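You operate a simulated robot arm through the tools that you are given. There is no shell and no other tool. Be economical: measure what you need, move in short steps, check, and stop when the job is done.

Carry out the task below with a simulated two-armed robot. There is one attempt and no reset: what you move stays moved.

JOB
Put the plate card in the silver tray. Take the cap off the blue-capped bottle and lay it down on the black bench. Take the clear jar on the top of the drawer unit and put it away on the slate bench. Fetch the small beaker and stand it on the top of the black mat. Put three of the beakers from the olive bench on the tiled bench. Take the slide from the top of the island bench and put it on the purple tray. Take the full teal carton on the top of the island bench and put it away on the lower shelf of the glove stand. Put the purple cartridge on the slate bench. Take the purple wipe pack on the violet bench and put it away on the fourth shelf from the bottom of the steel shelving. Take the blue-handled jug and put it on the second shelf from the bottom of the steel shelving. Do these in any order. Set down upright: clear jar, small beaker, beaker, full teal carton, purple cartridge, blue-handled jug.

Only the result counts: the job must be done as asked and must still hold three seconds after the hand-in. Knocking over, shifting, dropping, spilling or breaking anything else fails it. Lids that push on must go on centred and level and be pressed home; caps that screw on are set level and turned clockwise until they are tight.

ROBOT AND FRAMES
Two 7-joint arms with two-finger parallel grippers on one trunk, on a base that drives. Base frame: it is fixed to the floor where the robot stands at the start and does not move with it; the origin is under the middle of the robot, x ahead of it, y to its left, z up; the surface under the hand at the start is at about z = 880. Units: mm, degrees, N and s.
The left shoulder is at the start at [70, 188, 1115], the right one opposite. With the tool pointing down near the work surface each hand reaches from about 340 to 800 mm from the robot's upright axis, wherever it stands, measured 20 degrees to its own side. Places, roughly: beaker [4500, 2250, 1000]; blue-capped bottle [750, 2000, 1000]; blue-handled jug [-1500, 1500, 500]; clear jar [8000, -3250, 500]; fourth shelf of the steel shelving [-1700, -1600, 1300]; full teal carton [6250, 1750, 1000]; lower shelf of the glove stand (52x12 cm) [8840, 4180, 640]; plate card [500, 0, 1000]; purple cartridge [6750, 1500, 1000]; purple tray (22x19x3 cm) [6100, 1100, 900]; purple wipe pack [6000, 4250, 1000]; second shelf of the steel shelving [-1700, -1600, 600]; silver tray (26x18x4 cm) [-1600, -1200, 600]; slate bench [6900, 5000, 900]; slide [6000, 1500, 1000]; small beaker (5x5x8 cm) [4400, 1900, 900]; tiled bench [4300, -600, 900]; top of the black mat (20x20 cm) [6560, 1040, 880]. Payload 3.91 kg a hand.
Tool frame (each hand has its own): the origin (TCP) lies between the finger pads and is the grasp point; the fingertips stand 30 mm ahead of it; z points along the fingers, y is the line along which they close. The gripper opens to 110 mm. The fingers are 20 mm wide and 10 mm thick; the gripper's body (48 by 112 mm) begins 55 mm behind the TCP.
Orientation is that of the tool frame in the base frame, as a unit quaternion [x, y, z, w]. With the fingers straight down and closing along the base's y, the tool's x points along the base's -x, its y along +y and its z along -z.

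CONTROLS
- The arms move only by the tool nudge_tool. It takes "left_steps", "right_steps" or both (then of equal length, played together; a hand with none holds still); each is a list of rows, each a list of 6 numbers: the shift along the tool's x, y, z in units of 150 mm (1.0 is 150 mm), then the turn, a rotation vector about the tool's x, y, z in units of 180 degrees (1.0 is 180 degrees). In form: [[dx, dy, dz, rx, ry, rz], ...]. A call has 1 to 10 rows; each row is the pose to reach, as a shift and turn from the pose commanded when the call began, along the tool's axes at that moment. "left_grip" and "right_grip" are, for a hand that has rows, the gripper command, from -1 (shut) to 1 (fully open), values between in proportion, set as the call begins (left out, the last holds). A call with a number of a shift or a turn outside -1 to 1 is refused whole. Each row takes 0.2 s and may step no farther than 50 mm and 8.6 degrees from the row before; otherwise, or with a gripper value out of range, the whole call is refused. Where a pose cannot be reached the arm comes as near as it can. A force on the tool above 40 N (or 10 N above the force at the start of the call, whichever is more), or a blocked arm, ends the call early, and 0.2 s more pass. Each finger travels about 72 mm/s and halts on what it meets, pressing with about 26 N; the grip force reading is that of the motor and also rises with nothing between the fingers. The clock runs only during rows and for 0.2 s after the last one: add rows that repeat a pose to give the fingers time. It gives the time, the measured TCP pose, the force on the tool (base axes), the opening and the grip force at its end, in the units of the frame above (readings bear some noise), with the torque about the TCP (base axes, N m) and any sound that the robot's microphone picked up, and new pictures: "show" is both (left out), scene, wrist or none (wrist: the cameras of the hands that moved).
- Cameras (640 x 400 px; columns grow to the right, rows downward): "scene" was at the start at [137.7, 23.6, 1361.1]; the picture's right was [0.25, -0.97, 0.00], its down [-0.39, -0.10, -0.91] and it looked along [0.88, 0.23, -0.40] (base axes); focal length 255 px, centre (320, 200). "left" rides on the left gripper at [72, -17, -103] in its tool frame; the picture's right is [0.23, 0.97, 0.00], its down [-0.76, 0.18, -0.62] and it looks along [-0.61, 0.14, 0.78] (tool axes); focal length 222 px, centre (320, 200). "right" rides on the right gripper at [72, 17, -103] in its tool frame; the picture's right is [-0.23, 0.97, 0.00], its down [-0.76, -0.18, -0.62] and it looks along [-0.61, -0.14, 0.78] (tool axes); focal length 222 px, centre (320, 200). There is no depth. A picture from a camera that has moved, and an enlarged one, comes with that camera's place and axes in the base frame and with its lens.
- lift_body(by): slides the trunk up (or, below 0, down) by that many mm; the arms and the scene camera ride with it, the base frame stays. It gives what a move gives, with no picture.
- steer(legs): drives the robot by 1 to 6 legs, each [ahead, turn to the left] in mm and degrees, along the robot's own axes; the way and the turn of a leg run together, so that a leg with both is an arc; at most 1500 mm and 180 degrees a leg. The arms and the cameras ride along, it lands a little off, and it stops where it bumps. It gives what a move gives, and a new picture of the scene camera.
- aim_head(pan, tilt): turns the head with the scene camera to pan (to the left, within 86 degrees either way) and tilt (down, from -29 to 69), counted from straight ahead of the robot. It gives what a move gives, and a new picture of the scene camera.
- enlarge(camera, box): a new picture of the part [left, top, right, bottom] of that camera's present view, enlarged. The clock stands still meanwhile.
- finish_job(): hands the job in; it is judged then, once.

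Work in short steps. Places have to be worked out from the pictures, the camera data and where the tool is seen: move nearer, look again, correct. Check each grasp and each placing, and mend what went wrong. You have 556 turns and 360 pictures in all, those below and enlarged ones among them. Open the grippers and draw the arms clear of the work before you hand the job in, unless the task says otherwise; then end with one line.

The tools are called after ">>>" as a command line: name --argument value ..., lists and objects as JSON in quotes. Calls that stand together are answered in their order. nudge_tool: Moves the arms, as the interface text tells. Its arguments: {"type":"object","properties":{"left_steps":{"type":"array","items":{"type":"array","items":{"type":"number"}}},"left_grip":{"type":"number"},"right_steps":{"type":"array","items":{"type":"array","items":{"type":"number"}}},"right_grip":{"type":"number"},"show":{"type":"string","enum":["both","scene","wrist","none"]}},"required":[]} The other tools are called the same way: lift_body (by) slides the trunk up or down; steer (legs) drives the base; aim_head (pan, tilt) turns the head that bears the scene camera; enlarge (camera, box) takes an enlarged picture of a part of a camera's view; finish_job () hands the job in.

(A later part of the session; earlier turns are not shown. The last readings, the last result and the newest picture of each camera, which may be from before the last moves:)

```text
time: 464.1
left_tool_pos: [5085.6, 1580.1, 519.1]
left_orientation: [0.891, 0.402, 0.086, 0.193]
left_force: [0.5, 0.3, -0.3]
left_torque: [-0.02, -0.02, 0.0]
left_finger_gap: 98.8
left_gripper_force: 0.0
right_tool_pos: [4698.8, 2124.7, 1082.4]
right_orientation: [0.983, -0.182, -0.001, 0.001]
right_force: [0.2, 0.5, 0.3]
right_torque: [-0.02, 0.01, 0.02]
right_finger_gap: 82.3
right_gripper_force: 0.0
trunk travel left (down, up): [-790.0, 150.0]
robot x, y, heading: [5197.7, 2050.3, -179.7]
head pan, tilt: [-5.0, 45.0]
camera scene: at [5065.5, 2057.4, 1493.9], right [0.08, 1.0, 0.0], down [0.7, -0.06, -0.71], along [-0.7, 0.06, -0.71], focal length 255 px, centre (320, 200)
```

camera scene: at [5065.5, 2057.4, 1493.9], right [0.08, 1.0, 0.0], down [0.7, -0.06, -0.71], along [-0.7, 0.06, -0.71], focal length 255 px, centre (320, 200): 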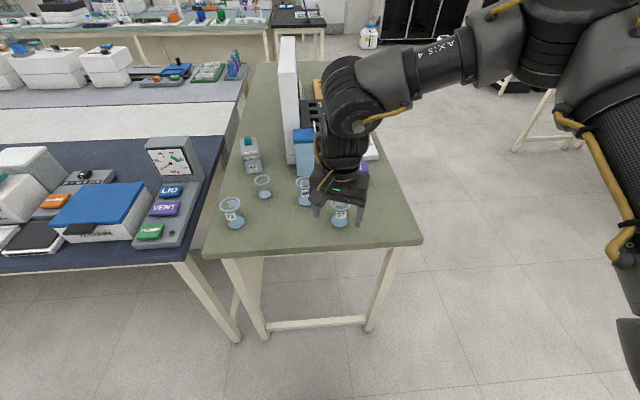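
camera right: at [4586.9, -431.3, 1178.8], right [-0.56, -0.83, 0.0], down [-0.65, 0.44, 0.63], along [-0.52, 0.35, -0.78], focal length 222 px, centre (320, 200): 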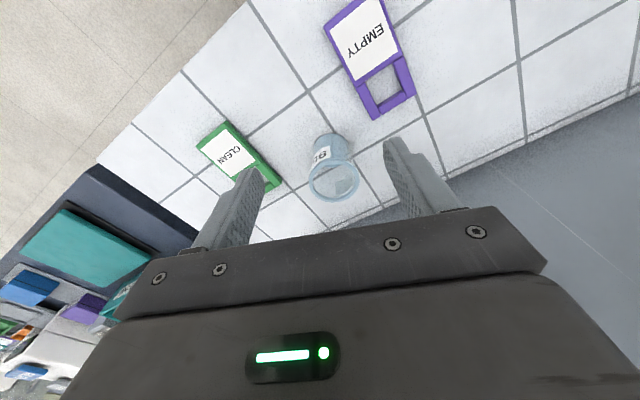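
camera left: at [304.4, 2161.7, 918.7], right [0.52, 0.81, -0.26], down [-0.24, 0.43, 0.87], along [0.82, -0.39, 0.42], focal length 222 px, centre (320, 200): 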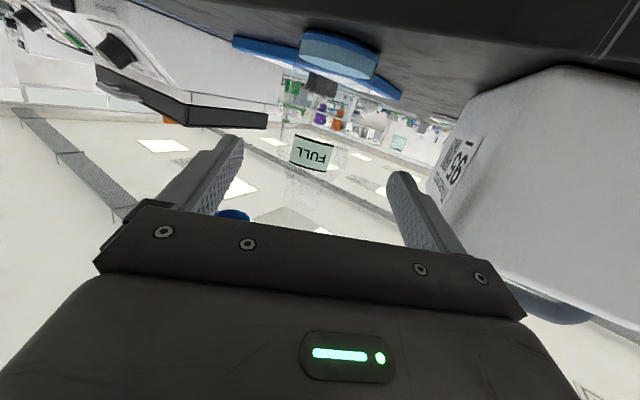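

I go 160 mm forward and place the right hand over beaker B at (4557, 2166).

>>> steer --legs '[[160, 0]]'

>>> nudge_tool --right_steps '[[0, -0.13, 0, 0, 0, 0], [0.01, -0.27, 0, 0, 0, 0]]' --right_grip 0.75 --show "wrist"

```text
time: 465.5
left_tool_pos: [4927.0, 1579.8, 519.3]
left_orientation: [0.891, 0.402, 0.085, 0.194]
left_force: [0.2, -0.1, 0.2]
left_torque: [-0.02, 0.01, 0.01]
left_finger_gap: 98.9
left_gripper_force: 0.0
right_tool_pos: [4539.1, 2124.9, 1083.5]
right_orientation: [0.983, -0.182, -0.001, 0.001]
right_force: [-0.5, 0.0, 0.5]
right_torque: [-0.01, 0.01, 0.02]
right_finger_gap: 82.8
right_gripper_force: 0.1
trunk travel left (down, up): [-790.0, 150.0]
robot x, y, heading: [5041.7, 2050.8, -179.8]
head pan, tilt: [-5.0, 45.0]
camera scene: at [4908.2, 2056.6, 1494.0], right [0.08, 1.0, 0.0], down [0.7, -0.06, -0.71], along [-0.71, 0.06, -0.71], focal length 255 px, centre (320, 200)
```

scene: 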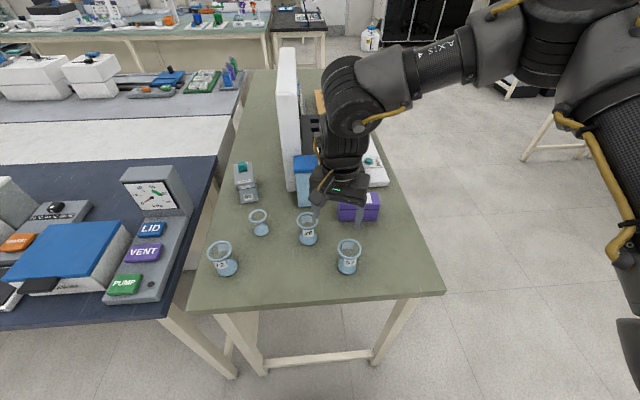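

```text
time: 466.1
left_tool_pos: [4927.9, 1580.5, 519.3]
left_orientation: [0.891, 0.401, 0.085, 0.194]
left_force: [0.2, 0.6, -0.7]
left_torque: [-0.01, 0.02, 0.02]
left_finger_gap: 98.9
left_gripper_force: 0.2
right_tool_pos: [4554.6, 2163.3, 1082.3]
right_orientation: [0.983, -0.182, -0.001, 0.002]
right_force: [0.2, 0.1, 0.9]
right_torque: [-0.02, 0.0, 0.02]
right_finger_gap: 96.5
right_gripper_force: 0.1
trunk travel left (down, up): [-790.0, 150.0]
robot x, y, heading: [5040.5, 2049.0, -179.7]
head pan, tilt: [-5.0, 45.0]
camera right: at [4616.6, 2120.5, 1185.4], right [-0.56, -0.83, 0.01], down [-0.64, 0.44, 0.62], along [-0.52, 0.35, -0.78], focal length 222 px, centre (320, 200)
```

right: 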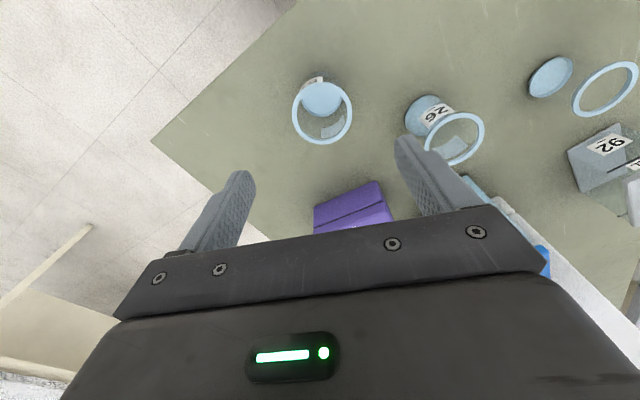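

Beaker B at (4551, 2160). I lower and grip.

>>> nudge_tool --right_steps '[[-0.012, 0.026, 0.3, 0, 0, 0], [-0.012, 0.026, 0.6, 0, 0, 0], [-0.012, 0.026, 0.9, 0, 0, 0], [-0.012, 0.026, 1.0, 0, 0, 0]]' --show "none"

>>> nudge_tool --right_steps '[[0, 0, 0.065, 0, 0, 0]]' --show "none"

>>> nudge_tool --right_steps '[[0, 0, 0, 0, 0, 0], [0, 0, 0, 0, 0, 0], [0, 0, 0, 0, 0, 0]]' --right_grip -1 --show "none"

>>> nudge_tool --right_steps '[[0, 0, -0.3, 0, 0, 0], [0.1, 0, -0.6, 0, 0, 0], [0.2, 0, -0.9, 0, 0, 0], [0.2, 0, -1.0, 0, 0, 0]]' --show "none"

```text
time: 467.1
left_tool_pos: [4926.7, 1580.0, 519.3]
left_orientation: [0.891, 0.402, 0.086, 0.194]
left_force: [-0.8, 0.0, -0.1]
left_torque: [0.02, 0.02, 0.0]
left_finger_gap: 98.9
left_gripper_force: 0.0
right_tool_pos: [4552.5, 2158.0, 930.4]
right_orientation: [0.983, -0.183, -0.001, 0.002]
right_force: [0.3, -0.7, -0.6]
right_torque: [-0.02, 0.04, -0.04]
right_finger_gap: 96.0
right_gripper_force: 0.0
trunk travel left (down, up): [-790.0, 150.0]
robot x, y, heading: [5039.5, 2046.7, -179.8]
head pan, tilt: [-5.0, 45.0]
```

```text
time: 467.5
left_tool_pos: [4926.7, 1580.1, 519.2]
left_orientation: [0.891, 0.402, 0.085, 0.194]
left_force: [0.9, -0.4, 0.1]
left_torque: [-0.01, 0.01, -0.03]
left_finger_gap: 99.0
left_gripper_force: 0.0
right_tool_pos: [4551.4, 2158.6, 921.7]
right_orientation: [0.983, -0.183, -0.001, 0.001]
right_force: [1.0, -0.2, 0.2]
right_torque: [0.01, 0.01, 0.0]
right_finger_gap: 96.2
right_gripper_force: 0.1
trunk travel left (down, up): [-790.0, 150.0]
robot x, y, heading: [5038.5, 2049.9, -179.9]
head pan, tilt: [-5.0, 45.0]
```

```text
time: 468.3
left_tool_pos: [4926.2, 1579.6, 519.4]
left_orientation: [0.891, 0.402, 0.087, 0.193]
left_force: [-0.4, 0.4, 0.0]
left_torque: [-0.01, 0.0, -0.03]
left_finger_gap: 99.0
left_gripper_force: 0.1
right_tool_pos: [4550.5, 2158.4, 921.5]
right_orientation: [0.983, -0.182, -0.001, 0.002]
right_force: [-0.9, -0.2, -0.1]
right_torque: [0.04, -0.01, 0.01]
right_finger_gap: 55.9
right_gripper_force: 26.7
trunk travel left (down, up): [-790.0, 150.0]
robot x, y, heading: [5037.1, 2048.1, -179.7]
head pan, tilt: [-5.0, 45.0]
```

```text
time: 469.3
left_tool_pos: [4927.3, 1579.8, 519.1]
left_orientation: [0.891, 0.401, 0.086, 0.193]
left_force: [0.6, -0.8, 1.5]
left_torque: [0.0, 0.01, 0.01]
left_finger_gap: 99.1
left_gripper_force: 0.0
right_tool_pos: [4581.4, 2147.7, 1074.2]
right_orientation: [0.983, -0.183, -0.001, 0.002]
right_force: [0.5, -0.3, -0.2]
right_torque: [0.02, -0.02, -0.02]
right_finger_gap: 49.8
right_gripper_force: 26.2
trunk travel left (down, up): [-790.0, 150.0]
robot x, y, heading: [5039.7, 2052.0, -180.0]
head pan, tilt: [-5.0, 45.0]
```

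The gap changed to 49.8; I check the grip with the wrist camera.

>>> enlarge --camera "right" --box '[120, 0, 520, 250]'

```text
1.60 times, centred on (320, 125) of right
camera zoom: at [4642.1, 2105.1, 1176.4], right [-0.56, -0.83, 0.0], down [-0.65, 0.44, 0.62], along [-0.52, 0.35, -0.78], focal length 355 px, centre (320, 320)
```

zoom: 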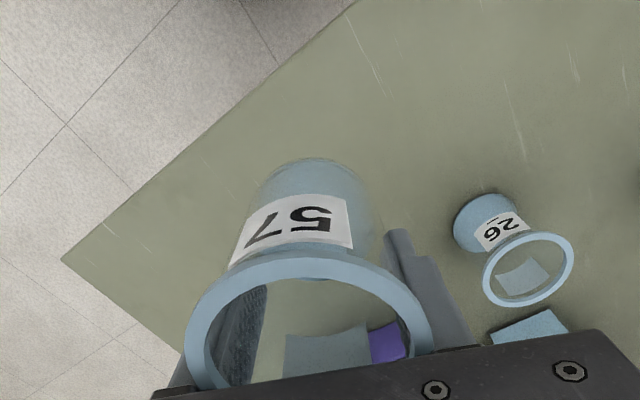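

The beaker (57) is held. I drive it to the tiled bench as before.

>>> steer --legs '[[0, 90], [1260, 0], [1255, 0], [0, -90]]'

```text
time: 489.3
left_tool_pos: [4940.8, -944.1, 518.7]
left_orientation: [0.892, 0.4, 0.085, 0.194]
left_force: [0.0, -0.7, 0.0]
left_torque: [0.03, 0.03, 0.01]
left_finger_gap: 99.0
left_gripper_force: 0.0
right_tool_pos: [4598.4, -373.8, 1073.2]
right_orientation: [0.983, -0.185, -0.001, 0.002]
right_force: [-0.6, 0.2, -0.8]
right_torque: [0.01, 0.02, -0.02]
right_finger_gap: 49.7
right_gripper_force: 25.6
trunk travel left (down, up): [-790.0, 150.0]
robot x, y, heading: [5061.3, -473.9, 179.9]
head pan, tilt: [-5.0, 45.0]
camera scene: at [4925.1, -467.2, 1493.9], right [0.09, 1.0, 0.0], down [0.7, -0.06, -0.71], along [-0.7, 0.06, -0.71], focal length 255 px, centre (320, 200)
```

scene: 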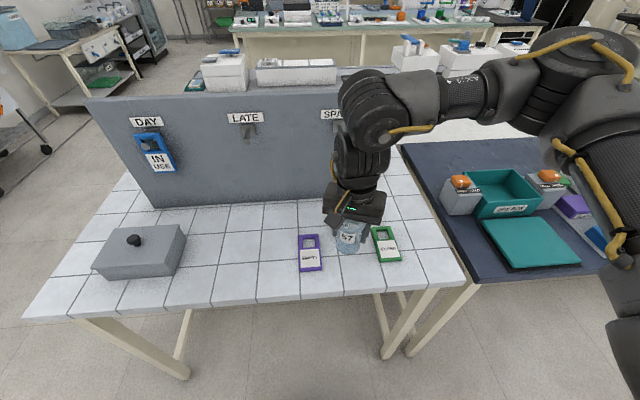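

I bring B over (4565, -345), between the two tags, and lower partway.

>>> nudge_tool --right_steps '[[-0.14, -0.05, 0.1, 0, 0, 0], [-0.275, -0.1, 0.35, 0, 0, 0], [-0.275, -0.1, 0.65, 0, 0, 0]]' --show "wrist"

```text
time: 490.1
left_tool_pos: [4942.3, -944.2, 518.0]
left_orientation: [0.892, 0.399, 0.086, 0.194]
left_force: [-1.0, 0.1, -0.1]
left_torque: [0.0, 0.02, 0.02]
left_finger_gap: 99.1
left_gripper_force: 0.0
right_tool_pos: [4566.2, -346.6, 975.6]
right_orientation: [0.983, -0.185, -0.002, 0.001]
right_force: [0.1, -0.7, -1.7]
right_torque: [0.01, -0.04, 0.03]
right_finger_gap: 49.9
right_gripper_force: 26.1
trunk travel left (down, up): [-790.0, 150.0]
robot x, y, heading: [5058.8, -473.3, 179.8]
head pan, tilt: [-5.0, 45.0]
camera right: at [4627.1, -389.6, 1078.5], right [-0.57, -0.82, 0.0], down [-0.64, 0.44, 0.62], along [-0.52, 0.35, -0.78], focal length 222 px, centre (320, 200)
```

right: 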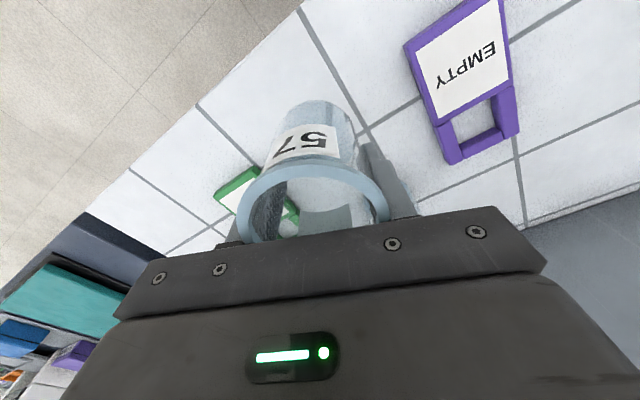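

>>> nudge_tool --right_steps '[[0, 0, 0.2, 0, 0, 0], [0, 0, 0.27, 0, 0, 0], [0, 0, 0.3, 0, 0, 0], [0, 0, 0.32, 0, 0, 0], [0, 0, 0.34, 0, 0, 0], [0, 0, 0.355, 0, 0, 0]]' --show "wrist"

```text
time: 491.5
left_tool_pos: [4941.9, -943.7, 518.0]
left_orientation: [0.892, 0.399, 0.086, 0.193]
left_force: [-0.1, 0.8, 0.1]
left_torque: [-0.02, -0.02, 0.02]
left_finger_gap: 98.7
left_gripper_force: 0.1
right_tool_pos: [4565.7, -345.9, 921.8]
right_orientation: [0.983, -0.186, -0.001, 0.002]
right_force: [0.4, -0.2, -1.0]
right_torque: [-0.03, -0.01, -0.02]
right_finger_gap: 50.0
right_gripper_force: 26.1
trunk travel left (down, up): [-790.0, 150.0]
robot x, y, heading: [5056.9, -474.7, 179.9]
head pan, tilt: [-5.0, 45.0]
camera right: at [4627.1, -388.8, 1025.6], right [-0.57, -0.82, 0.0], down [-0.64, 0.45, 0.62], along [-0.52, 0.35, -0.78], focal length 222 px, centre (320, 200)
```

right: 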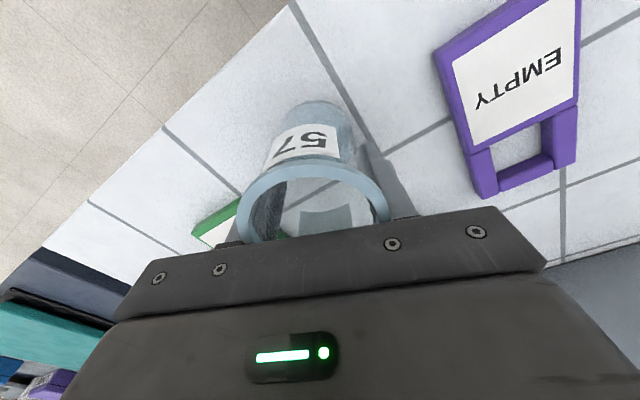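

No contact yet; the beaker sits a bit higher in the fingers. I keep lowering in small steps.

>>> nudge_tool --right_steps '[[0, 0, 0.02, 0, 0, 0], [0, 0, 0.035, 0, 0, 0], [0, 0, 0.05, 0, 0, 0], [0, 0, 0.06, 0, 0, 0]]' --show "none"

```text
time: 492.5
left_tool_pos: [4942.8, -944.3, 519.4]
left_orientation: [0.892, 0.4, 0.085, 0.192]
left_force: [0.3, -0.3, -0.1]
left_torque: [-0.03, 0.0, -0.02]
left_finger_gap: 99.2
left_gripper_force: 0.1
right_tool_pos: [4568.1, -346.3, 914.6]
right_orientation: [0.983, -0.185, -0.003, 0.002]
right_force: [-1.8, 3.0, 24.7]
right_torque: [0.25, -0.27, 0.04]
right_finger_gap: 49.8
right_gripper_force: 25.8
trunk travel left (down, up): [-790.0, 150.0]
robot x, y, heading: [5056.2, -474.3, 180.1]
head pan, tilt: [-5.0, 45.0]
```

Contact. I ease up 2 mm, open and rise, then check that it stands.

>>> nudge_tool --right_steps '[[0, 0, -0.02, 0, 0, 0], [0, 0, -0.02, 0, 0, 0], [0, 0, -0.02, 0, 0, 0], [0, 0, -0.02, 0, 0, 0]]' --right_grip 0.6 --show "none"

>>> nudge_tool --right_steps '[[0, 0, -0.2, 0, 0, 0], [0, 0, -0.5, 0, 0, 0], [0, 0, -0.8, 0, 0, 0], [0.2, 0, -1.0, 0, 0, 0]]' --show "wrist"

```text
time: 493.5
left_tool_pos: [4941.8, -944.6, 518.9]
left_orientation: [0.892, 0.399, 0.085, 0.193]
left_force: [0.5, 0.1, 0.9]
left_torque: [0.0, 0.02, -0.01]
left_finger_gap: 98.8
left_gripper_force: 0.1
right_tool_pos: [4565.1, -344.3, 915.8]
right_orientation: [0.983, -0.185, -0.001, 0.002]
right_force: [-0.2, 0.0, 0.6]
right_torque: [0.0, -0.02, -0.02]
right_finger_gap: 87.9
right_gripper_force: 0.1
trunk travel left (down, up): [-790.0, 150.0]
robot x, y, heading: [5060.8, -475.8, 179.7]
head pan, tilt: [-5.0, 45.0]
```

```text
time: 494.5
left_tool_pos: [4942.1, -943.5, 518.0]
left_orientation: [0.893, 0.399, 0.085, 0.192]
left_force: [-0.4, 0.2, 0.4]
left_torque: [-0.02, 0.03, -0.03]
left_finger_gap: 98.9
left_gripper_force: 0.1
right_tool_pos: [4596.2, -358.2, 1067.8]
right_orientation: [0.983, -0.186, -0.002, 0.001]
right_force: [0.6, -0.2, -0.2]
right_torque: [-0.01, 0.0, 0.01]
right_finger_gap: 88.0
right_gripper_force: 0.1
trunk travel left (down, up): [-790.0, 150.0]
robot x, y, heading: [5059.7, -472.6, 179.9]
head pan, tilt: [-5.0, 45.0]
camera right: at [4658.2, -400.2, 1171.2], right [-0.57, -0.82, 0.0], down [-0.64, 0.44, 0.62], along [-0.52, 0.35, -0.78], focal length 222 px, centre (320, 200)
```

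right: 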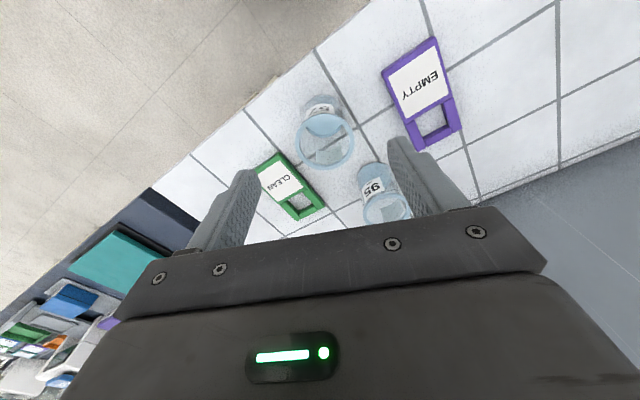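

Both stand well. Next beaker D at (4534, 1831): I back off first so the left hand clears the bench, then drive there.

>>> steer --legs '[[-200, 0], [0, -90], [1100, 0], [1085, 0], [0, 90], [205, 0]]'

>>> nudge_tool --right_steps '[[0, 0, 0, 0, 0, 0]]' --right_grip 0.75 --show "wrist"

```text
time: 515.3
left_tool_pos: [4929.5, 1239.1, 517.0]
left_orientation: [0.894, 0.396, 0.085, 0.193]
left_force: [-0.1, -0.4, 0.1]
left_torque: [0.01, -0.01, -0.01]
left_finger_gap: 98.7
left_gripper_force: 0.1
right_tool_pos: [4585.3, 1827.2, 1067.2]
right_orientation: [0.982, -0.188, -0.001, 0.001]
right_force: [0.4, -0.1, -1.2]
right_torque: [0.04, -0.02, -0.01]
right_finger_gap: 88.1
right_gripper_force: 0.1
trunk travel left (down, up): [-790.0, 150.0]
robot x, y, heading: [5043.8, 1705.0, 179.8]
head pan, tilt: [-5.0, 45.0]
camera scene: at [4914.7, 1714.7, 1493.9], right [0.09, 1.0, 0.0], down [0.7, -0.07, -0.71], along [-0.7, 0.07, -0.71], focal length 255 px, centre (320, 200)
```

scene: 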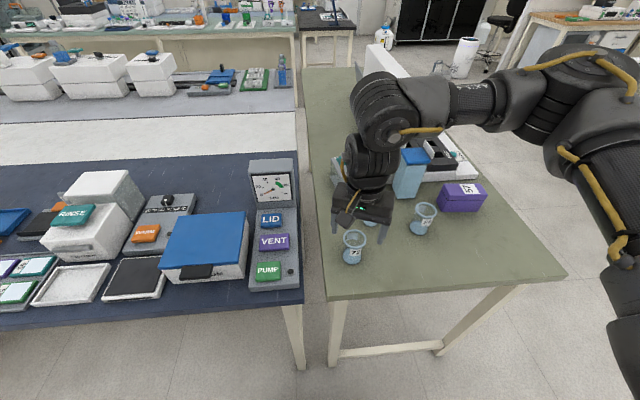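

```text
time: 515.7
left_tool_pos: [4929.9, 1238.1, 518.2]
left_orientation: [0.893, 0.397, 0.085, 0.193]
left_force: [-0.3, 0.1, 0.7]
left_torque: [-0.02, -0.02, 0.0]
left_finger_gap: 98.9
left_gripper_force: 0.0
right_tool_pos: [4586.7, 1827.7, 1067.8]
right_orientation: [0.982, -0.187, -0.001, 0.001]
right_force: [0.4, 0.3, 0.3]
right_torque: [0.0, 0.02, -0.01]
right_finger_gap: 96.2
right_gripper_force: 0.1
trunk travel left (down, up): [-790.0, 150.0]
robot x, y, heading: [5047.4, 1708.7, 179.5]
head pan, tilt: [-5.0, 45.0]
camera right: at [4647.3, 1783.7, 1170.8], right [-0.57, -0.82, 0.0], down [-0.64, 0.45, 0.62], along [-0.52, 0.35, -0.78], focal length 222 px, centre (320, 200)
```

right: 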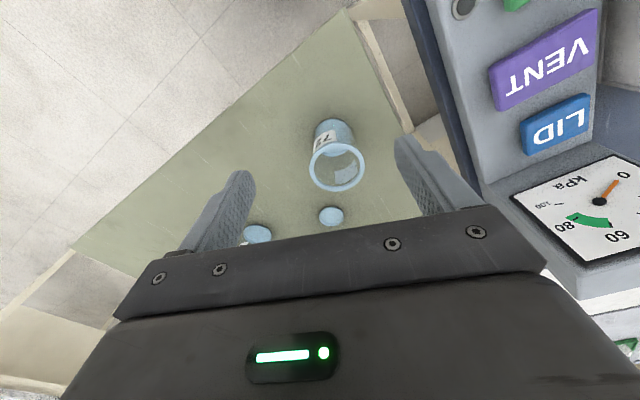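

Beaker D at (4537, 1834). I move over, lower to 922 and grip.

>>> nudge_tool --right_steps '[[-0.3, 0.08, 0.05, 0, 0, 0], [-0.32, 0.084, 0.35, 0, 0, 0], [-0.32, 0.084, 0.65, 0, 0, 0], [-0.32, 0.084, 0.9, 0, 0, 0], [-0.32, 0.084, 0.97, 0, 0, 0]]' --show "none"

>>> nudge_tool --right_steps '[[0, 0, 0, 0, 0, 0], [0, 0, 0, 0, 0, 0], [0, 0, 0, 0, 0, 0]]' --right_grip -1 --show "none"

>>> nudge_tool --right_steps '[[0, 0, -0.3, 0, 0, 0], [0.1, 0, -0.6, 0, 0, 0], [0.2, 0, -0.9, 0, 0, 0], [0.2, 0, -1.0, 0, 0, 0]]' --show "wrist"

```text
time: 516.9
left_tool_pos: [4930.1, 1236.9, 518.4]
left_orientation: [0.893, 0.397, 0.086, 0.194]
left_force: [0.8, 0.6, 0.3]
left_torque: [-0.01, 0.0, -0.01]
left_finger_gap: 99.0
left_gripper_force: 0.0
right_tool_pos: [4535.3, 1832.5, 922.2]
right_orientation: [0.982, -0.188, -0.001, 0.001]
right_force: [0.7, 0.7, -0.2]
right_torque: [-0.02, 0.0, 0.0]
right_finger_gap: 96.1
right_gripper_force: 0.1
trunk travel left (down, up): [-790.0, 150.0]
robot x, y, heading: [5047.4, 1704.5, 179.8]
head pan, tilt: [-5.0, 45.0]
```

```text
time: 517.7
left_tool_pos: [4930.3, 1238.4, 518.5]
left_orientation: [0.893, 0.397, 0.086, 0.194]
left_force: [0.6, 0.5, 0.3]
left_torque: [0.01, -0.02, -0.01]
left_finger_gap: 98.9
left_gripper_force: 0.0
right_tool_pos: [4536.0, 1833.5, 920.6]
right_orientation: [0.982, -0.187, -0.001, 0.002]
right_force: [0.1, 0.7, -0.4]
right_torque: [0.04, 0.04, -0.02]
right_finger_gap: 56.6
right_gripper_force: 26.2
trunk travel left (down, up): [-790.0, 150.0]
robot x, y, heading: [5046.6, 1707.7, 179.8]
head pan, tilt: [-5.0, 45.0]
```

```text
time: 518.7
left_tool_pos: [4929.5, 1238.3, 519.5]
left_orientation: [0.893, 0.397, 0.085, 0.194]
left_force: [-0.2, 0.3, 0.1]
left_torque: [0.01, 0.01, 0.01]
left_finger_gap: 99.0
left_gripper_force: 0.0
right_tool_pos: [4563.9, 1823.2, 1071.5]
right_orientation: [0.982, -0.187, -0.002, 0.002]
right_force: [-0.2, -0.2, -0.7]
right_torque: [0.0, -0.01, -0.03]
right_finger_gap: 56.5
right_gripper_force: 26.1
trunk travel left (down, up): [-790.0, 150.0]
robot x, y, heading: [5049.9, 1708.4, 179.6]
head pan, tilt: [-5.0, 45.0]
camera right: at [4624.8, 1778.6, 1174.6], right [-0.57, -0.82, 0.0], down [-0.64, 0.45, 0.62], along [-0.51, 0.35, -0.78], focal length 222 px, centre (320, 200)
```

right: 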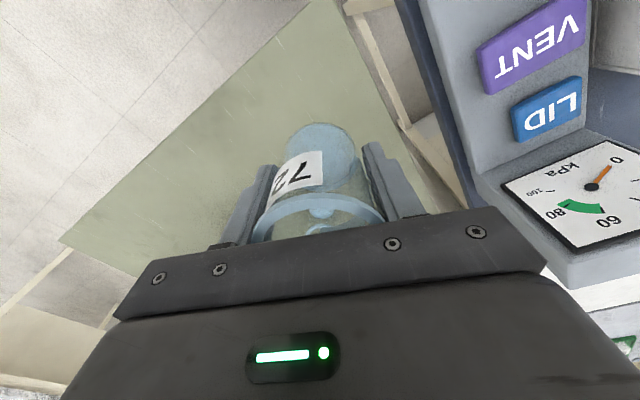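

Beaker D (72) is held. I take it to the tiled bench, to the free area left of the EMPTY tag (about (4555, -575)).

>>> steer --legs '[[0, 90], [1200, 0], [1190, 0], [0, -90]]'

>>> nudge_tool --right_steps '[[-0.05, 0, 0.25, 0, 0, 0], [-0.1, 0, 0.5, 0, 0, 0], [-0.15, 0, 0.65, 0, 0, 0]]' --show "wrist"

```text
time: 538.1
left_tool_pos: [4938.9, -1153.7, 518.7]
left_orientation: [0.892, 0.399, 0.086, 0.194]
left_force: [0.1, 0.3, -0.2]
left_torque: [0.02, 0.02, 0.02]
left_finger_gap: 98.9
left_gripper_force: 0.1
right_tool_pos: [4570.5, -571.9, 1071.6]
right_orientation: [0.983, -0.184, -0.001, 0.002]
right_force: [0.3, -0.2, -1.4]
right_torque: [0.04, -0.01, -0.01]
right_finger_gap: 49.8
right_gripper_force: 25.7
trunk travel left (down, up): [-790.0, 150.0]
robot x, y, heading: [5056.1, -685.3, -180.1]
head pan, tilt: [-5.0, 45.0]
camera scene: at [4921.8, -677.0, 1493.9], right [0.09, 1.0, 0.0], down [0.7, -0.06, -0.71], along [-0.7, 0.06, -0.71], focal length 255 px, centre (320, 200)
```

scene: 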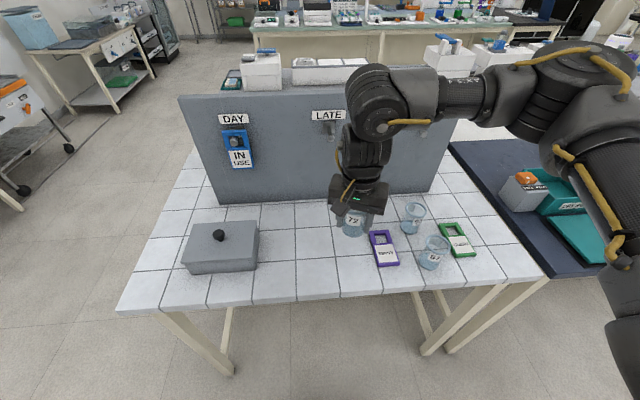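

```text
time: 538.9
left_tool_pos: [4939.9, -1154.3, 518.6]
left_orientation: [0.892, 0.4, 0.086, 0.194]
left_force: [-0.3, -0.3, -1.0]
left_torque: [0.01, 0.0, -0.01]
left_finger_gap: 99.1
left_gripper_force: 0.0
right_tool_pos: [4549.1, -563.5, 972.9]
right_orientation: [0.983, -0.184, -0.001, 0.001]
right_force: [0.6, 0.3, -1.3]
right_torque: [-0.01, 0.0, -0.02]
right_finger_gap: 49.8
right_gripper_force: 25.6
trunk travel left (down, up): [-790.0, 150.0]
robot x, y, heading: [5055.6, -680.8, -179.8]
head pan, tilt: [-5.0, 45.0]
camera right: at [4609.6, -606.7, 1076.1], right [-0.56, -0.83, 0.0], down [-0.64, 0.44, 0.62], along [-0.52, 0.35, -0.78], focal length 222 px, centre (320, 200)
```

right: 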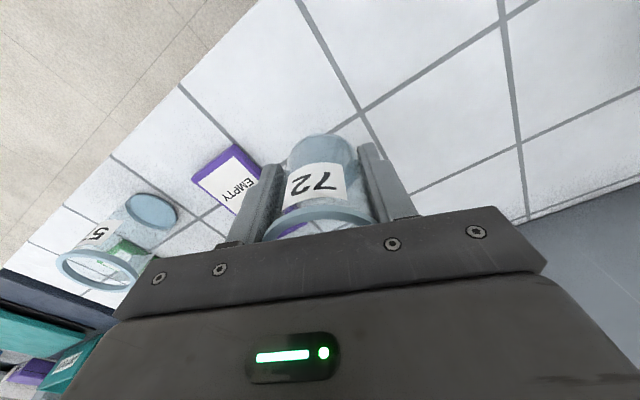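

The beaker has crept up in the fingers but is held. I shift 17 mm away from the tag and lower to the tiles.

>>> nudge_tool --right_steps '[[0.04, 0.105, 0.1, 0, 0, 0], [0.04, 0.105, 0.32, 0, 0, 0], [0.04, 0.105, 0.35, 0, 0, 0], [0.04, 0.105, 0.37, 0, 0, 0], [0.04, 0.105, 0.385, 0, 0, 0], [0.04, 0.105, 0.4, 0, 0, 0]]' --show "none"

```text
time: 540.3
left_tool_pos: [4940.4, -1154.2, 519.8]
left_orientation: [0.892, 0.399, 0.085, 0.193]
left_force: [0.1, -0.4, 0.2]
left_torque: [0.0, 0.05, -0.01]
left_finger_gap: 99.2
left_gripper_force: 0.1
right_tool_pos: [4549.8, -582.0, 915.3]
right_orientation: [0.983, -0.185, -0.003, 0.002]
right_force: [0.7, -0.5, 17.7]
right_torque: [0.38, 0.14, 0.02]
right_finger_gap: 49.9
right_gripper_force: 25.7
trunk travel left (down, up): [-790.0, 150.0]
robot x, y, heading: [5056.2, -683.3, -179.8]
head pan, tilt: [-5.0, 45.0]
```

Contact. I open and rise, then check.

>>> nudge_tool --right_steps '[[0, 0, -0.015, 0, 0, 0], [0, 0, -0.015, 0, 0, 0], [0, 0, -0.015, 0, 0, 0]]' --right_grip 0.5 --show "none"

>>> nudge_tool --right_steps '[[0, 0, -0.2, 0, 0, 0], [0, 0, -0.5, 0, 0, 0], [0, 0, -0.8, 0, 0, 0], [0.3, 0, -1.0, 0, 0, 0]]' --show "wrist"

```text
time: 541.1
left_tool_pos: [4938.9, -1153.0, 517.4]
left_orientation: [0.892, 0.399, 0.086, 0.194]
left_force: [-0.6, 0.2, -0.2]
left_torque: [0.02, 0.0, -0.01]
left_finger_gap: 98.9
left_gripper_force: 0.1
right_tool_pos: [4548.5, -581.1, 916.2]
right_orientation: [0.983, -0.185, -0.001, 0.001]
right_force: [-0.2, -0.3, -0.7]
right_torque: [-0.05, -0.01, -0.01]
right_finger_gap: 82.5
right_gripper_force: 0.1
trunk travel left (down, up): [-790.0, 150.0]
robot x, y, heading: [5053.7, -683.2, -179.8]
head pan, tilt: [-5.0, 45.0]
```

```text
refused: row 4 steps farther than a row can; nothing moved
```

>>> nudge_tool --right_steps '[[0, 0, -0.2, 0, 0, 0], [0, 0, -0.5, 0, 0, 0], [0, 0, -0.8, 0, 0, 0], [0.15, 0, -1.0, 0, 0, 0], [0.4, 0, -1.0, 0, 0, 0]]' --show "wrist"

```text
time: 542.3
left_tool_pos: [4940.4, -1153.0, 517.6]
left_orientation: [0.892, 0.4, 0.085, 0.193]
left_force: [0.0, 0.5, 1.0]
left_torque: [0.04, 0.01, -0.01]
left_finger_gap: 98.9
left_gripper_force: 0.1
right_tool_pos: [4606.9, -602.1, 1066.9]
right_orientation: [0.983, -0.185, -0.002, 0.001]
right_force: [0.4, -0.3, -0.2]
right_torque: [0.02, 0.05, -0.02]
right_finger_gap: 82.7
right_gripper_force: 0.0
trunk travel left (down, up): [-790.0, 150.0]
robot x, y, heading: [5055.6, -684.7, -180.0]
head pan, tilt: [-5.0, 45.0]
camera right: at [4667.6, -645.8, 1169.6], right [-0.57, -0.82, 0.0], down [-0.64, 0.44, 0.62], along [-0.52, 0.35, -0.78], focal length 222 px, centre (320, 200)
```

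right: 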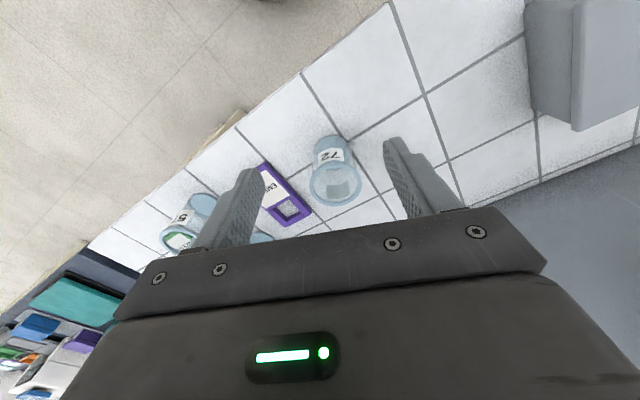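

All three beakers stand on the tiled bench. Next I fetch the small beaker E at (4415, 1915).

>>> steer --legs '[[-250, 0], [0, -90], [1245, 0], [1245, 0], [0, 90], [305, 0]]'

>>> nudge_tool --right_steps '[[-0.2, 0, 0, 0, 0, 0], [-0.45, 0, 0, 0, 0, 0], [-0.7, 0, 0, 0, 0, 0]]' --show "wrist"

```text
time: 565.2
left_tool_pos: [4906.9, 1341.3, 518.3]
left_orientation: [0.895, 0.392, 0.084, 0.195]
left_force: [-0.1, -0.5, 0.5]
left_torque: [-0.03, 0.02, -0.01]
left_finger_gap: 99.1
left_gripper_force: 0.0
right_tool_pos: [4582.6, 1897.9, 1066.6]
right_orientation: [0.981, -0.192, -0.001, 0.001]
right_force: [0.9, -1.1, -0.5]
right_torque: [0.0, 0.02, 0.01]
right_finger_gap: 82.5
right_gripper_force: 0.1
trunk travel left (down, up): [-790.0, 150.0]
robot x, y, heading: [5034.1, 1809.8, 179.0]
head pan, tilt: [-5.0, 45.0]
camera scene: at [4896.5, 1818.7, 1493.9], right [0.1, 0.99, 0.0], down [0.7, -0.07, -0.71], along [-0.7, 0.07, -0.71], focal length 255 px, centre (320, 200)
```

scene: 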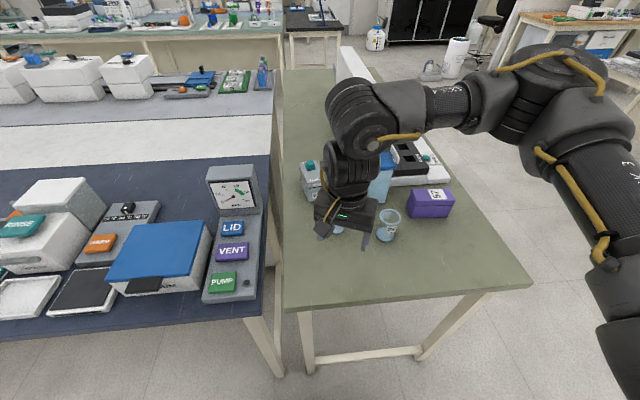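

```text
time: 566.0
left_tool_pos: [4906.1, 1341.4, 517.5]
left_orientation: [0.895, 0.392, 0.084, 0.195]
left_force: [0.1, -0.5, -0.1]
left_torque: [0.01, -0.03, 0.0]
left_finger_gap: 99.3
left_gripper_force: 0.1
right_tool_pos: [4484.4, 1937.1, 1065.2]
right_orientation: [0.981, -0.193, -0.001, 0.001]
right_force: [-0.1, 0.6, 0.2]
right_torque: [-0.02, -0.02, 0.0]
right_finger_gap: 82.4
right_gripper_force: 0.0
trunk travel left (down, up): [-790.0, 150.0]
robot x, y, heading: [5028.3, 1808.4, 179.1]
head pan, tilt: [-5.0, 45.0]
camera right: at [4544.6, 1893.3, 1169.0], right [-0.58, -0.82, 0.0], down [-0.64, 0.45, 0.62], along [-0.51, 0.36, -0.78], focal length 222 px, centre (320, 200)
```

right: 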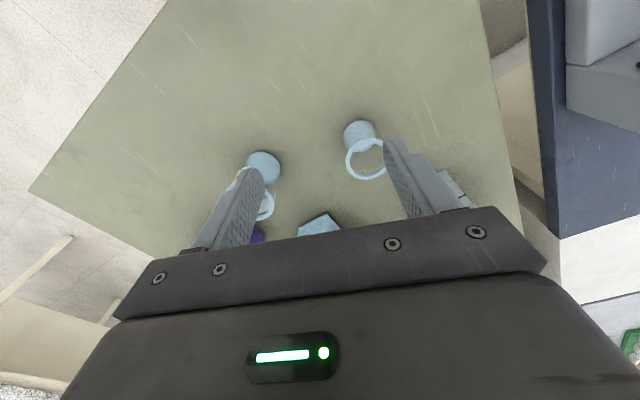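

The small beaker is at (4420, 1918). I narrow the opening to 70 mm, move over it, lower to 925 and grip.

>>> nudge_tool --right_steps '[[-0.15, 0.12, 0, 0, 0, 0], [-0.35, 0.28, 0.05, 0, 0, 0], [-0.35, 0.28, 0.35, 0, 0, 0]]' --right_grip 0.25 --show "wrist"

```text
time: 566.8
left_tool_pos: [4906.5, 1342.4, 519.2]
left_orientation: [0.895, 0.392, 0.084, 0.195]
left_force: [-0.5, -0.5, -0.3]
left_torque: [-0.03, -0.03, -0.01]
left_finger_gap: 98.9
left_gripper_force: 0.0
right_tool_pos: [4417.3, 1920.3, 1013.8]
right_orientation: [0.981, -0.193, -0.002, 0.002]
right_force: [-0.5, 0.5, 0.1]
right_torque: [0.0, -0.02, 0.03]
right_finger_gap: 68.6
right_gripper_force: 0.0
trunk travel left (down, up): [-790.0, 150.0]
robot x, y, heading: [5028.5, 1813.9, 179.2]
head pan, tilt: [-5.0, 45.0]
camera right: at [4477.8, 1876.6, 1116.3], right [-0.58, -0.82, 0.01], down [-0.64, 0.45, 0.62], along [-0.51, 0.36, -0.78], focal length 222 px, centre (320, 200)
```

right: 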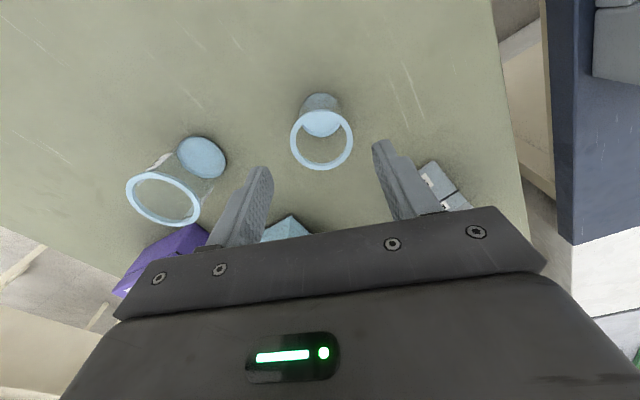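

Centred. I lower 88 mm and grip.

>>> nudge_tool --right_steps '[[-0.03, 0, 0.3, 0, 0, 0], [-0.03, 0, 0.59, 0, 0, 0]]' --show "none"

>>> nudge_tool --right_steps '[[0, 0, 0, 0, 0, 0], [0, 0, 0, 0, 0, 0], [0, 0, 0, 0, 0, 0]]' --right_grip -1 --show "none"

>>> nudge_tool --right_steps '[[0, 0, -0.3, 0, 0, 0], [0, 0, -0.6, 0, 0, 0], [0.1, 0, -0.9, 0, 0, 0], [0.3, 0, -1.0, 0, 0, 0]]' --show "wrist"

```text
time: 567.4
left_tool_pos: [4905.4, 1341.1, 518.4]
left_orientation: [0.895, 0.392, 0.084, 0.194]
left_force: [1.1, -0.6, 0.3]
left_torque: [0.02, 0.0, 0.0]
left_finger_gap: 98.8
left_gripper_force: 0.0
right_tool_pos: [4412.4, 1922.6, 925.4]
right_orientation: [0.981, -0.193, -0.001, 0.002]
right_force: [-0.9, -0.3, 1.0]
right_torque: [-0.04, -0.02, 0.05]
right_finger_gap: 68.7
right_gripper_force: 0.0
trunk travel left (down, up): [-790.0, 150.0]
robot x, y, heading: [5028.3, 1812.5, 179.0]
head pan, tilt: [-5.0, 45.0]
```

```text
time: 568.2
left_tool_pos: [4906.8, 1342.4, 517.9]
left_orientation: [0.895, 0.392, 0.084, 0.193]
left_force: [-0.3, -0.3, 1.0]
left_torque: [0.01, 0.03, -0.01]
left_finger_gap: 99.1
left_gripper_force: 0.1
right_tool_pos: [4415.1, 1921.0, 925.1]
right_orientation: [0.981, -0.192, -0.001, 0.002]
right_force: [-0.4, -0.4, 2.4]
right_torque: [0.01, -0.02, -0.01]
right_finger_gap: 40.6
right_gripper_force: 26.1
trunk travel left (down, up): [-790.0, 150.0]
robot x, y, heading: [5034.2, 1812.2, 179.1]
head pan, tilt: [-5.0, 45.0]
```

```text
time: 569.2
left_tool_pos: [4906.6, 1341.4, 518.7]
left_orientation: [0.895, 0.393, 0.084, 0.194]
left_force: [0.7, 0.7, -0.6]
left_torque: [-0.03, 0.02, 0.0]
left_finger_gap: 98.9
left_gripper_force: 0.1
right_tool_pos: [4457.3, 1904.5, 1077.6]
right_orientation: [0.981, -0.191, -0.001, 0.001]
right_force: [0.1, -0.6, 0.3]
right_torque: [0.02, 0.0, -0.01]
right_finger_gap: 40.4
right_gripper_force: 26.1
trunk travel left (down, up): [-790.0, 150.0]
robot x, y, heading: [5026.5, 1809.1, 178.9]
head pan, tilt: [-5.0, 45.0]
camera right: at [4518.8, 1859.9, 1180.9], right [-0.58, -0.82, 0.0], down [-0.64, 0.45, 0.62], along [-0.51, 0.36, -0.78], focal length 222 px, centre (320, 200)
```

right: 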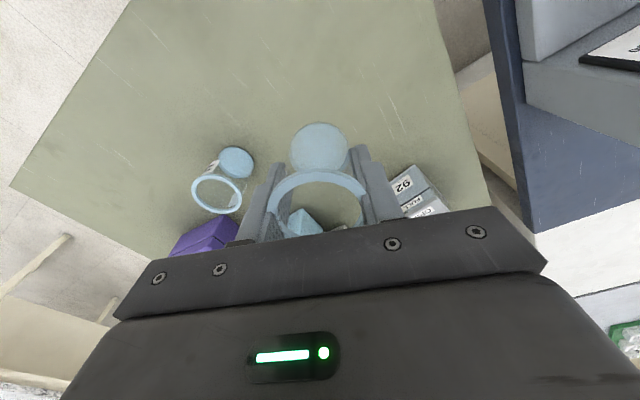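

The small beaker is held. I drive south and then east along the aisle to reach the island bench's south side (mat at (6560, 1040)).

>>> steer --legs '[[0, 91], [830, 0], [830, 0], [0, 90], [500, 0]]'

>>> aim_head --pan 20 --tilt 20

```text
time: 587.8
left_tool_pos: [5623.6, 619.4, 517.9]
left_orientation: [-0.401, 0.891, 0.194, -0.087]
left_force: [-0.7, 0.1, 0.3]
left_torque: [-0.03, 0.01, -0.03]
left_finger_gap: 99.0
left_gripper_force: 0.1
right_tool_pos: [6083.3, 65.7, 1076.8]
right_orientation: [0.184, 0.983, 0.002, 0.001]
right_force: [-0.1, -0.5, -0.3]
right_torque: [0.01, 0.02, -0.01]
right_finger_gap: 40.4
right_gripper_force: 26.1
trunk travel left (down, up): [-790.0, 150.0]
robot x, y, heading: [5510.6, 147.7, -0.1]
head pan, tilt: [-5.0, 45.0]
camera scene: at [5638.8, 142.6, 1493.9], right [-0.08, -1.0, 0.0], down [-0.7, 0.06, -0.71], along [0.7, -0.06, -0.71], focal length 255 px, centre (320, 200)
```

scene: 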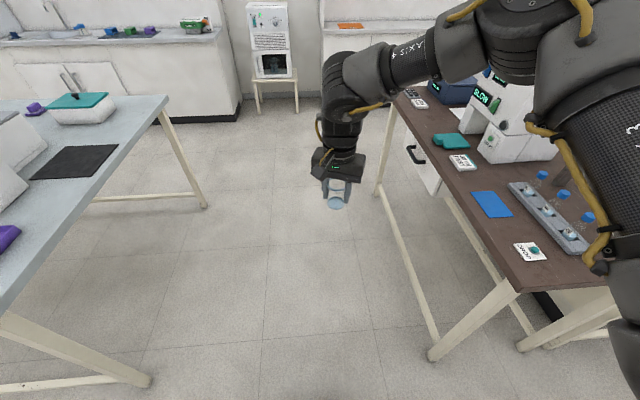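

```text
time: 588.7
left_tool_pos: [5624.3, 619.7, 518.4]
left_orientation: [-0.401, 0.891, 0.194, -0.086]
left_force: [-0.3, 0.1, -0.3]
left_torque: [-0.01, 0.02, -0.01]
left_finger_gap: 99.1
left_gripper_force: 0.1
right_tool_pos: [6084.2, 65.7, 1077.1]
right_orientation: [0.183, 0.983, 0.003, 0.001]
right_force: [0.5, -0.2, -0.7]
right_torque: [-0.03, -0.01, 0.01]
right_finger_gap: 40.6
right_gripper_force: 25.9
trunk travel left (down, up): [-790.0, 150.0]
robot x, y, heading: [5508.5, 148.6, -0.0]
head pan, tilt: [20.0, 20.0]
camera scene: at [5645.1, 181.3, 1532.5], right [0.34, -0.94, 0.0], down [-0.32, -0.12, -0.94], along [0.88, 0.32, -0.34], focal length 255 px, centre (320, 200)
```

scene: 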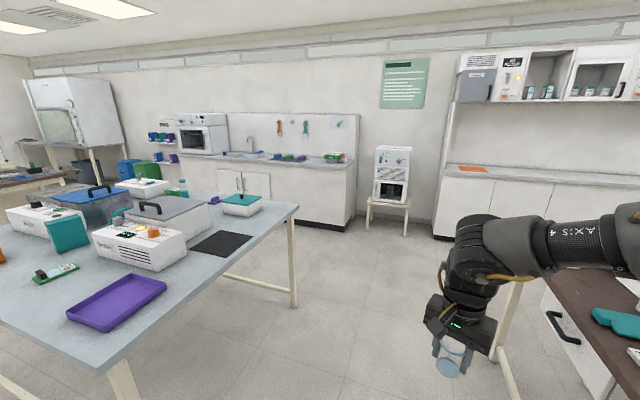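

I see the island bench: south edge y≈890, the black mat at (6554, 1044), purple tray near (6100, 1100). I drive to (6444, 530) facing the island.

>>> steer --legs '[[936, 0], [0, 90], [375, 0]]'

>>> nudge_tool --right_steps '[[0.05, 0, 0.2, 0, 0, 0], [0.1, 0, 0.45, 0, 0, 0]]' --show "wrist"

```text
time: 599.4
left_tool_pos: [5970.5, 643.3, 517.4]
left_orientation: [0.912, -0.35, -0.077, 0.198]
left_force: [0.0, 0.2, -0.6]
left_torque: [0.01, -0.04, -0.02]
left_finger_gap: 98.9
left_gripper_force: 0.1
right_tool_pos: [6529.3, 1100.0, 1076.8]
right_orientation: [-0.563, 0.826, 0.002, -0.001]
right_force: [0.4, 0.1, -0.9]
right_torque: [-0.02, -0.02, -0.02]
right_finger_gap: 40.5
right_gripper_force: 26.0
trunk travel left (down, up): [-790.0, 150.0]
robot x, y, heading: [6437.3, 529.0, 89.8]
head pan, tilt: [20.0, 20.0]
camera scene: at [6407.3, 664.9, 1532.6], right [0.94, 0.34, 0.0], down [0.12, -0.32, -0.94], along [-0.32, 0.88, -0.34], focal length 255 px, centre (320, 200)
```

scene: 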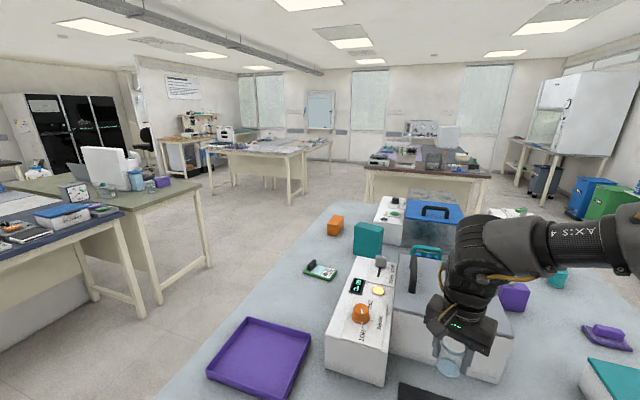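

```text
time: 600.0
left_tool_pos: [5972.4, 644.5, 518.4]
left_orientation: [0.912, -0.35, -0.076, 0.199]
left_force: [-0.4, 0.2, 0.6]
left_torque: [-0.03, 0.0, -0.01]
left_finger_gap: 99.2
left_gripper_force: 0.0
right_tool_pos: [6523.0, 1088.2, 1009.6]
right_orientation: [-0.563, 0.827, 0.002, 0.0]
right_force: [0.7, 0.0, -0.3]
right_torque: [0.0, -0.02, 0.02]
right_finger_gap: 40.7
right_gripper_force: 25.9
trunk travel left (down, up): [-790.0, 150.0]
robot x, y, heading: [6440.1, 527.3, 89.8]
head pan, tilt: [20.0, 20.0]
camera right: at [6480.5, 1025.4, 1111.7], right [-0.82, 0.57, 0.0], down [0.45, 0.64, 0.62], along [0.35, 0.51, -0.78], focal length 222 px, centre (320, 200)
```

right: 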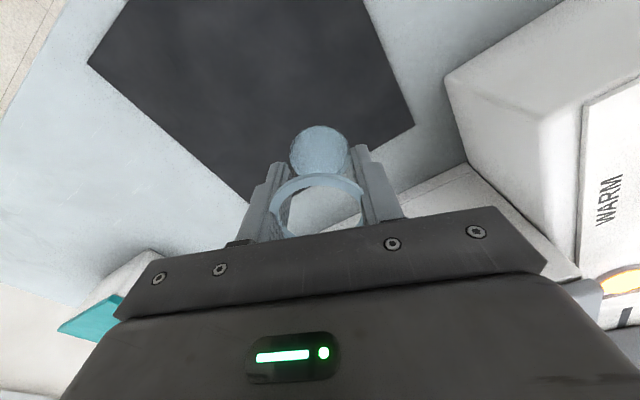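

The mat spans x 6447–6666, y 930–1149. I centre the beaker at (6556, 1040) and lower it.

>>> nudge_tool --right_steps '[[0.1, -0.16, 0, 0, 0, 0], [0.217, -0.32, 0.1, 0, 0, 0], [0.217, -0.32, 0.35, 0, 0, 0], [0.217, -0.32, 0.46, 0, 0, 0]]' --show "none"

>>> nudge_tool --right_steps '[[0, 0, 0.03, 0, 0, 0], [0, 0, 0.05, 0, 0, 0], [0, 0, 0.07, 0, 0, 0], [0, 0, 0.09, 0, 0, 0], [0, 0, 0.11, 0, 0, 0], [0, 0, 0.13, 0, 0, 0], [0, 0, 0.15, 0, 0, 0]]' --show "none"

```text
time: 601.0
left_tool_pos: [5971.0, 644.2, 518.5]
left_orientation: [0.912, -0.35, -0.077, 0.198]
left_force: [0.7, 1.1, 0.4]
left_torque: [0.01, 0.02, 0.02]
left_finger_gap: 99.1
left_gripper_force: 0.0
right_tool_pos: [6555.3, 1040.6, 940.4]
right_orientation: [-0.563, 0.826, 0.003, -0.001]
right_force: [0.8, 0.0, -0.5]
right_torque: [-0.01, 0.02, 0.02]
right_finger_gap: 40.7
right_gripper_force: 26.0
trunk travel left (down, up): [-790.0, 150.0]
robot x, y, heading: [6439.8, 528.6, 89.9]
head pan, tilt: [20.0, 20.0]
```

```text
time: 602.6
left_tool_pos: [5971.3, 643.8, 518.8]
left_orientation: [0.912, -0.35, -0.077, 0.197]
left_force: [-0.2, 0.1, 0.7]
left_torque: [-0.01, 0.0, 0.03]
left_finger_gap: 99.0
left_gripper_force: 0.0
right_tool_pos: [6554.4, 1038.5, 918.1]
right_orientation: [-0.563, 0.826, 0.003, -0.001]
right_force: [3.3, 0.3, 19.5]
right_torque: [0.02, -0.18, -0.04]
right_finger_gap: 40.7
right_gripper_force: 26.3
trunk travel left (down, up): [-790.0, 150.0]
robot x, y, heading: [6441.7, 524.7, 89.8]
head pan, tilt: [20.0, 20.0]
```

Contact on the mat. I open and rise, and look.

>>> nudge_tool --right_steps '[[0, 0, -0.015, 0, 0, 0], [0, 0, -0.015, 0, 0, 0], [0, 0, -0.015, 0, 0, 0]]' --right_grip 0.4 --show "none"

>>> nudge_tool --right_steps '[[0, 0, -0.3, 0, 0, 0], [0, 0, -0.6, 0, 0, 0], [0, 0, -0.9, 0, 0, 0], [0, 0, -1.0, 0, 0, 0]]' --show "none"

>>> aim_head --pan 20 --tilt 45

```text
time: 603.4
left_tool_pos: [5971.7, 644.8, 518.4]
left_orientation: [0.912, -0.35, -0.077, 0.198]
left_force: [-0.2, 0.9, 0.0]
left_torque: [0.0, 0.02, 0.02]
left_finger_gap: 99.1
left_gripper_force: 0.0
right_tool_pos: [6555.4, 1039.6, 919.5]
right_orientation: [-0.563, 0.826, 0.002, 0.0]
right_force: [0.3, 0.4, 1.1]
right_torque: [0.01, 0.01, 0.0]
right_finger_gap: 77.1
right_gripper_force: 0.0
trunk travel left (down, up): [-790.0, 150.0]
robot x, y, heading: [6441.1, 526.6, 90.0]
head pan, tilt: [20.0, 20.0]
```

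```text
time: 604.4
left_tool_pos: [5971.9, 645.0, 518.5]
left_orientation: [0.912, -0.35, -0.076, 0.197]
left_force: [0.6, -0.6, 0.9]
left_torque: [-0.01, -0.02, -0.04]
left_finger_gap: 98.8
left_gripper_force: 0.0
right_tool_pos: [6555.0, 1038.1, 1070.3]
right_orientation: [-0.563, 0.827, 0.001, 0.0]
right_force: [0.2, -0.6, 0.2]
right_torque: [0.0, 0.01, -0.01]
right_finger_gap: 77.0
right_gripper_force: 0.0
trunk travel left (down, up): [-790.0, 150.0]
robot x, y, heading: [6440.9, 528.2, 89.9]
head pan, tilt: [20.0, 20.0]
```

```text
time: 605.3
left_tool_pos: [5971.3, 643.4, 518.2]
left_orientation: [0.912, -0.35, -0.077, 0.197]
left_force: [0.2, -0.2, -0.4]
left_torque: [-0.01, 0.02, 0.01]
left_finger_gap: 99.0
left_gripper_force: 0.1
right_tool_pos: [6556.7, 1038.4, 1068.1]
right_orientation: [-0.563, 0.827, 0.003, -0.001]
right_force: [0.5, -0.2, 0.4]
right_torque: [-0.04, -0.01, 0.0]
right_finger_gap: 77.2
right_gripper_force: 0.0
trunk travel left (down, up): [-790.0, 150.0]
robot x, y, heading: [6440.1, 527.4, 90.0]
head pan, tilt: [20.0, 45.0]
camera scene: at [6411.4, 654.1, 1493.9], right [0.94, 0.34, 0.0], down [0.24, -0.66, -0.71], along [-0.24, 0.67, -0.71], focal length 255 px, centre (320, 200)
```

scene: 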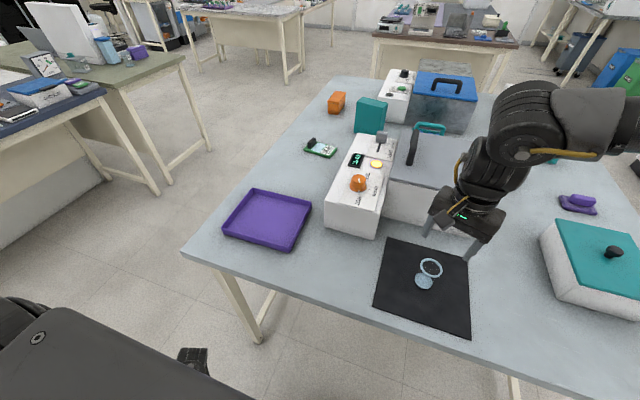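

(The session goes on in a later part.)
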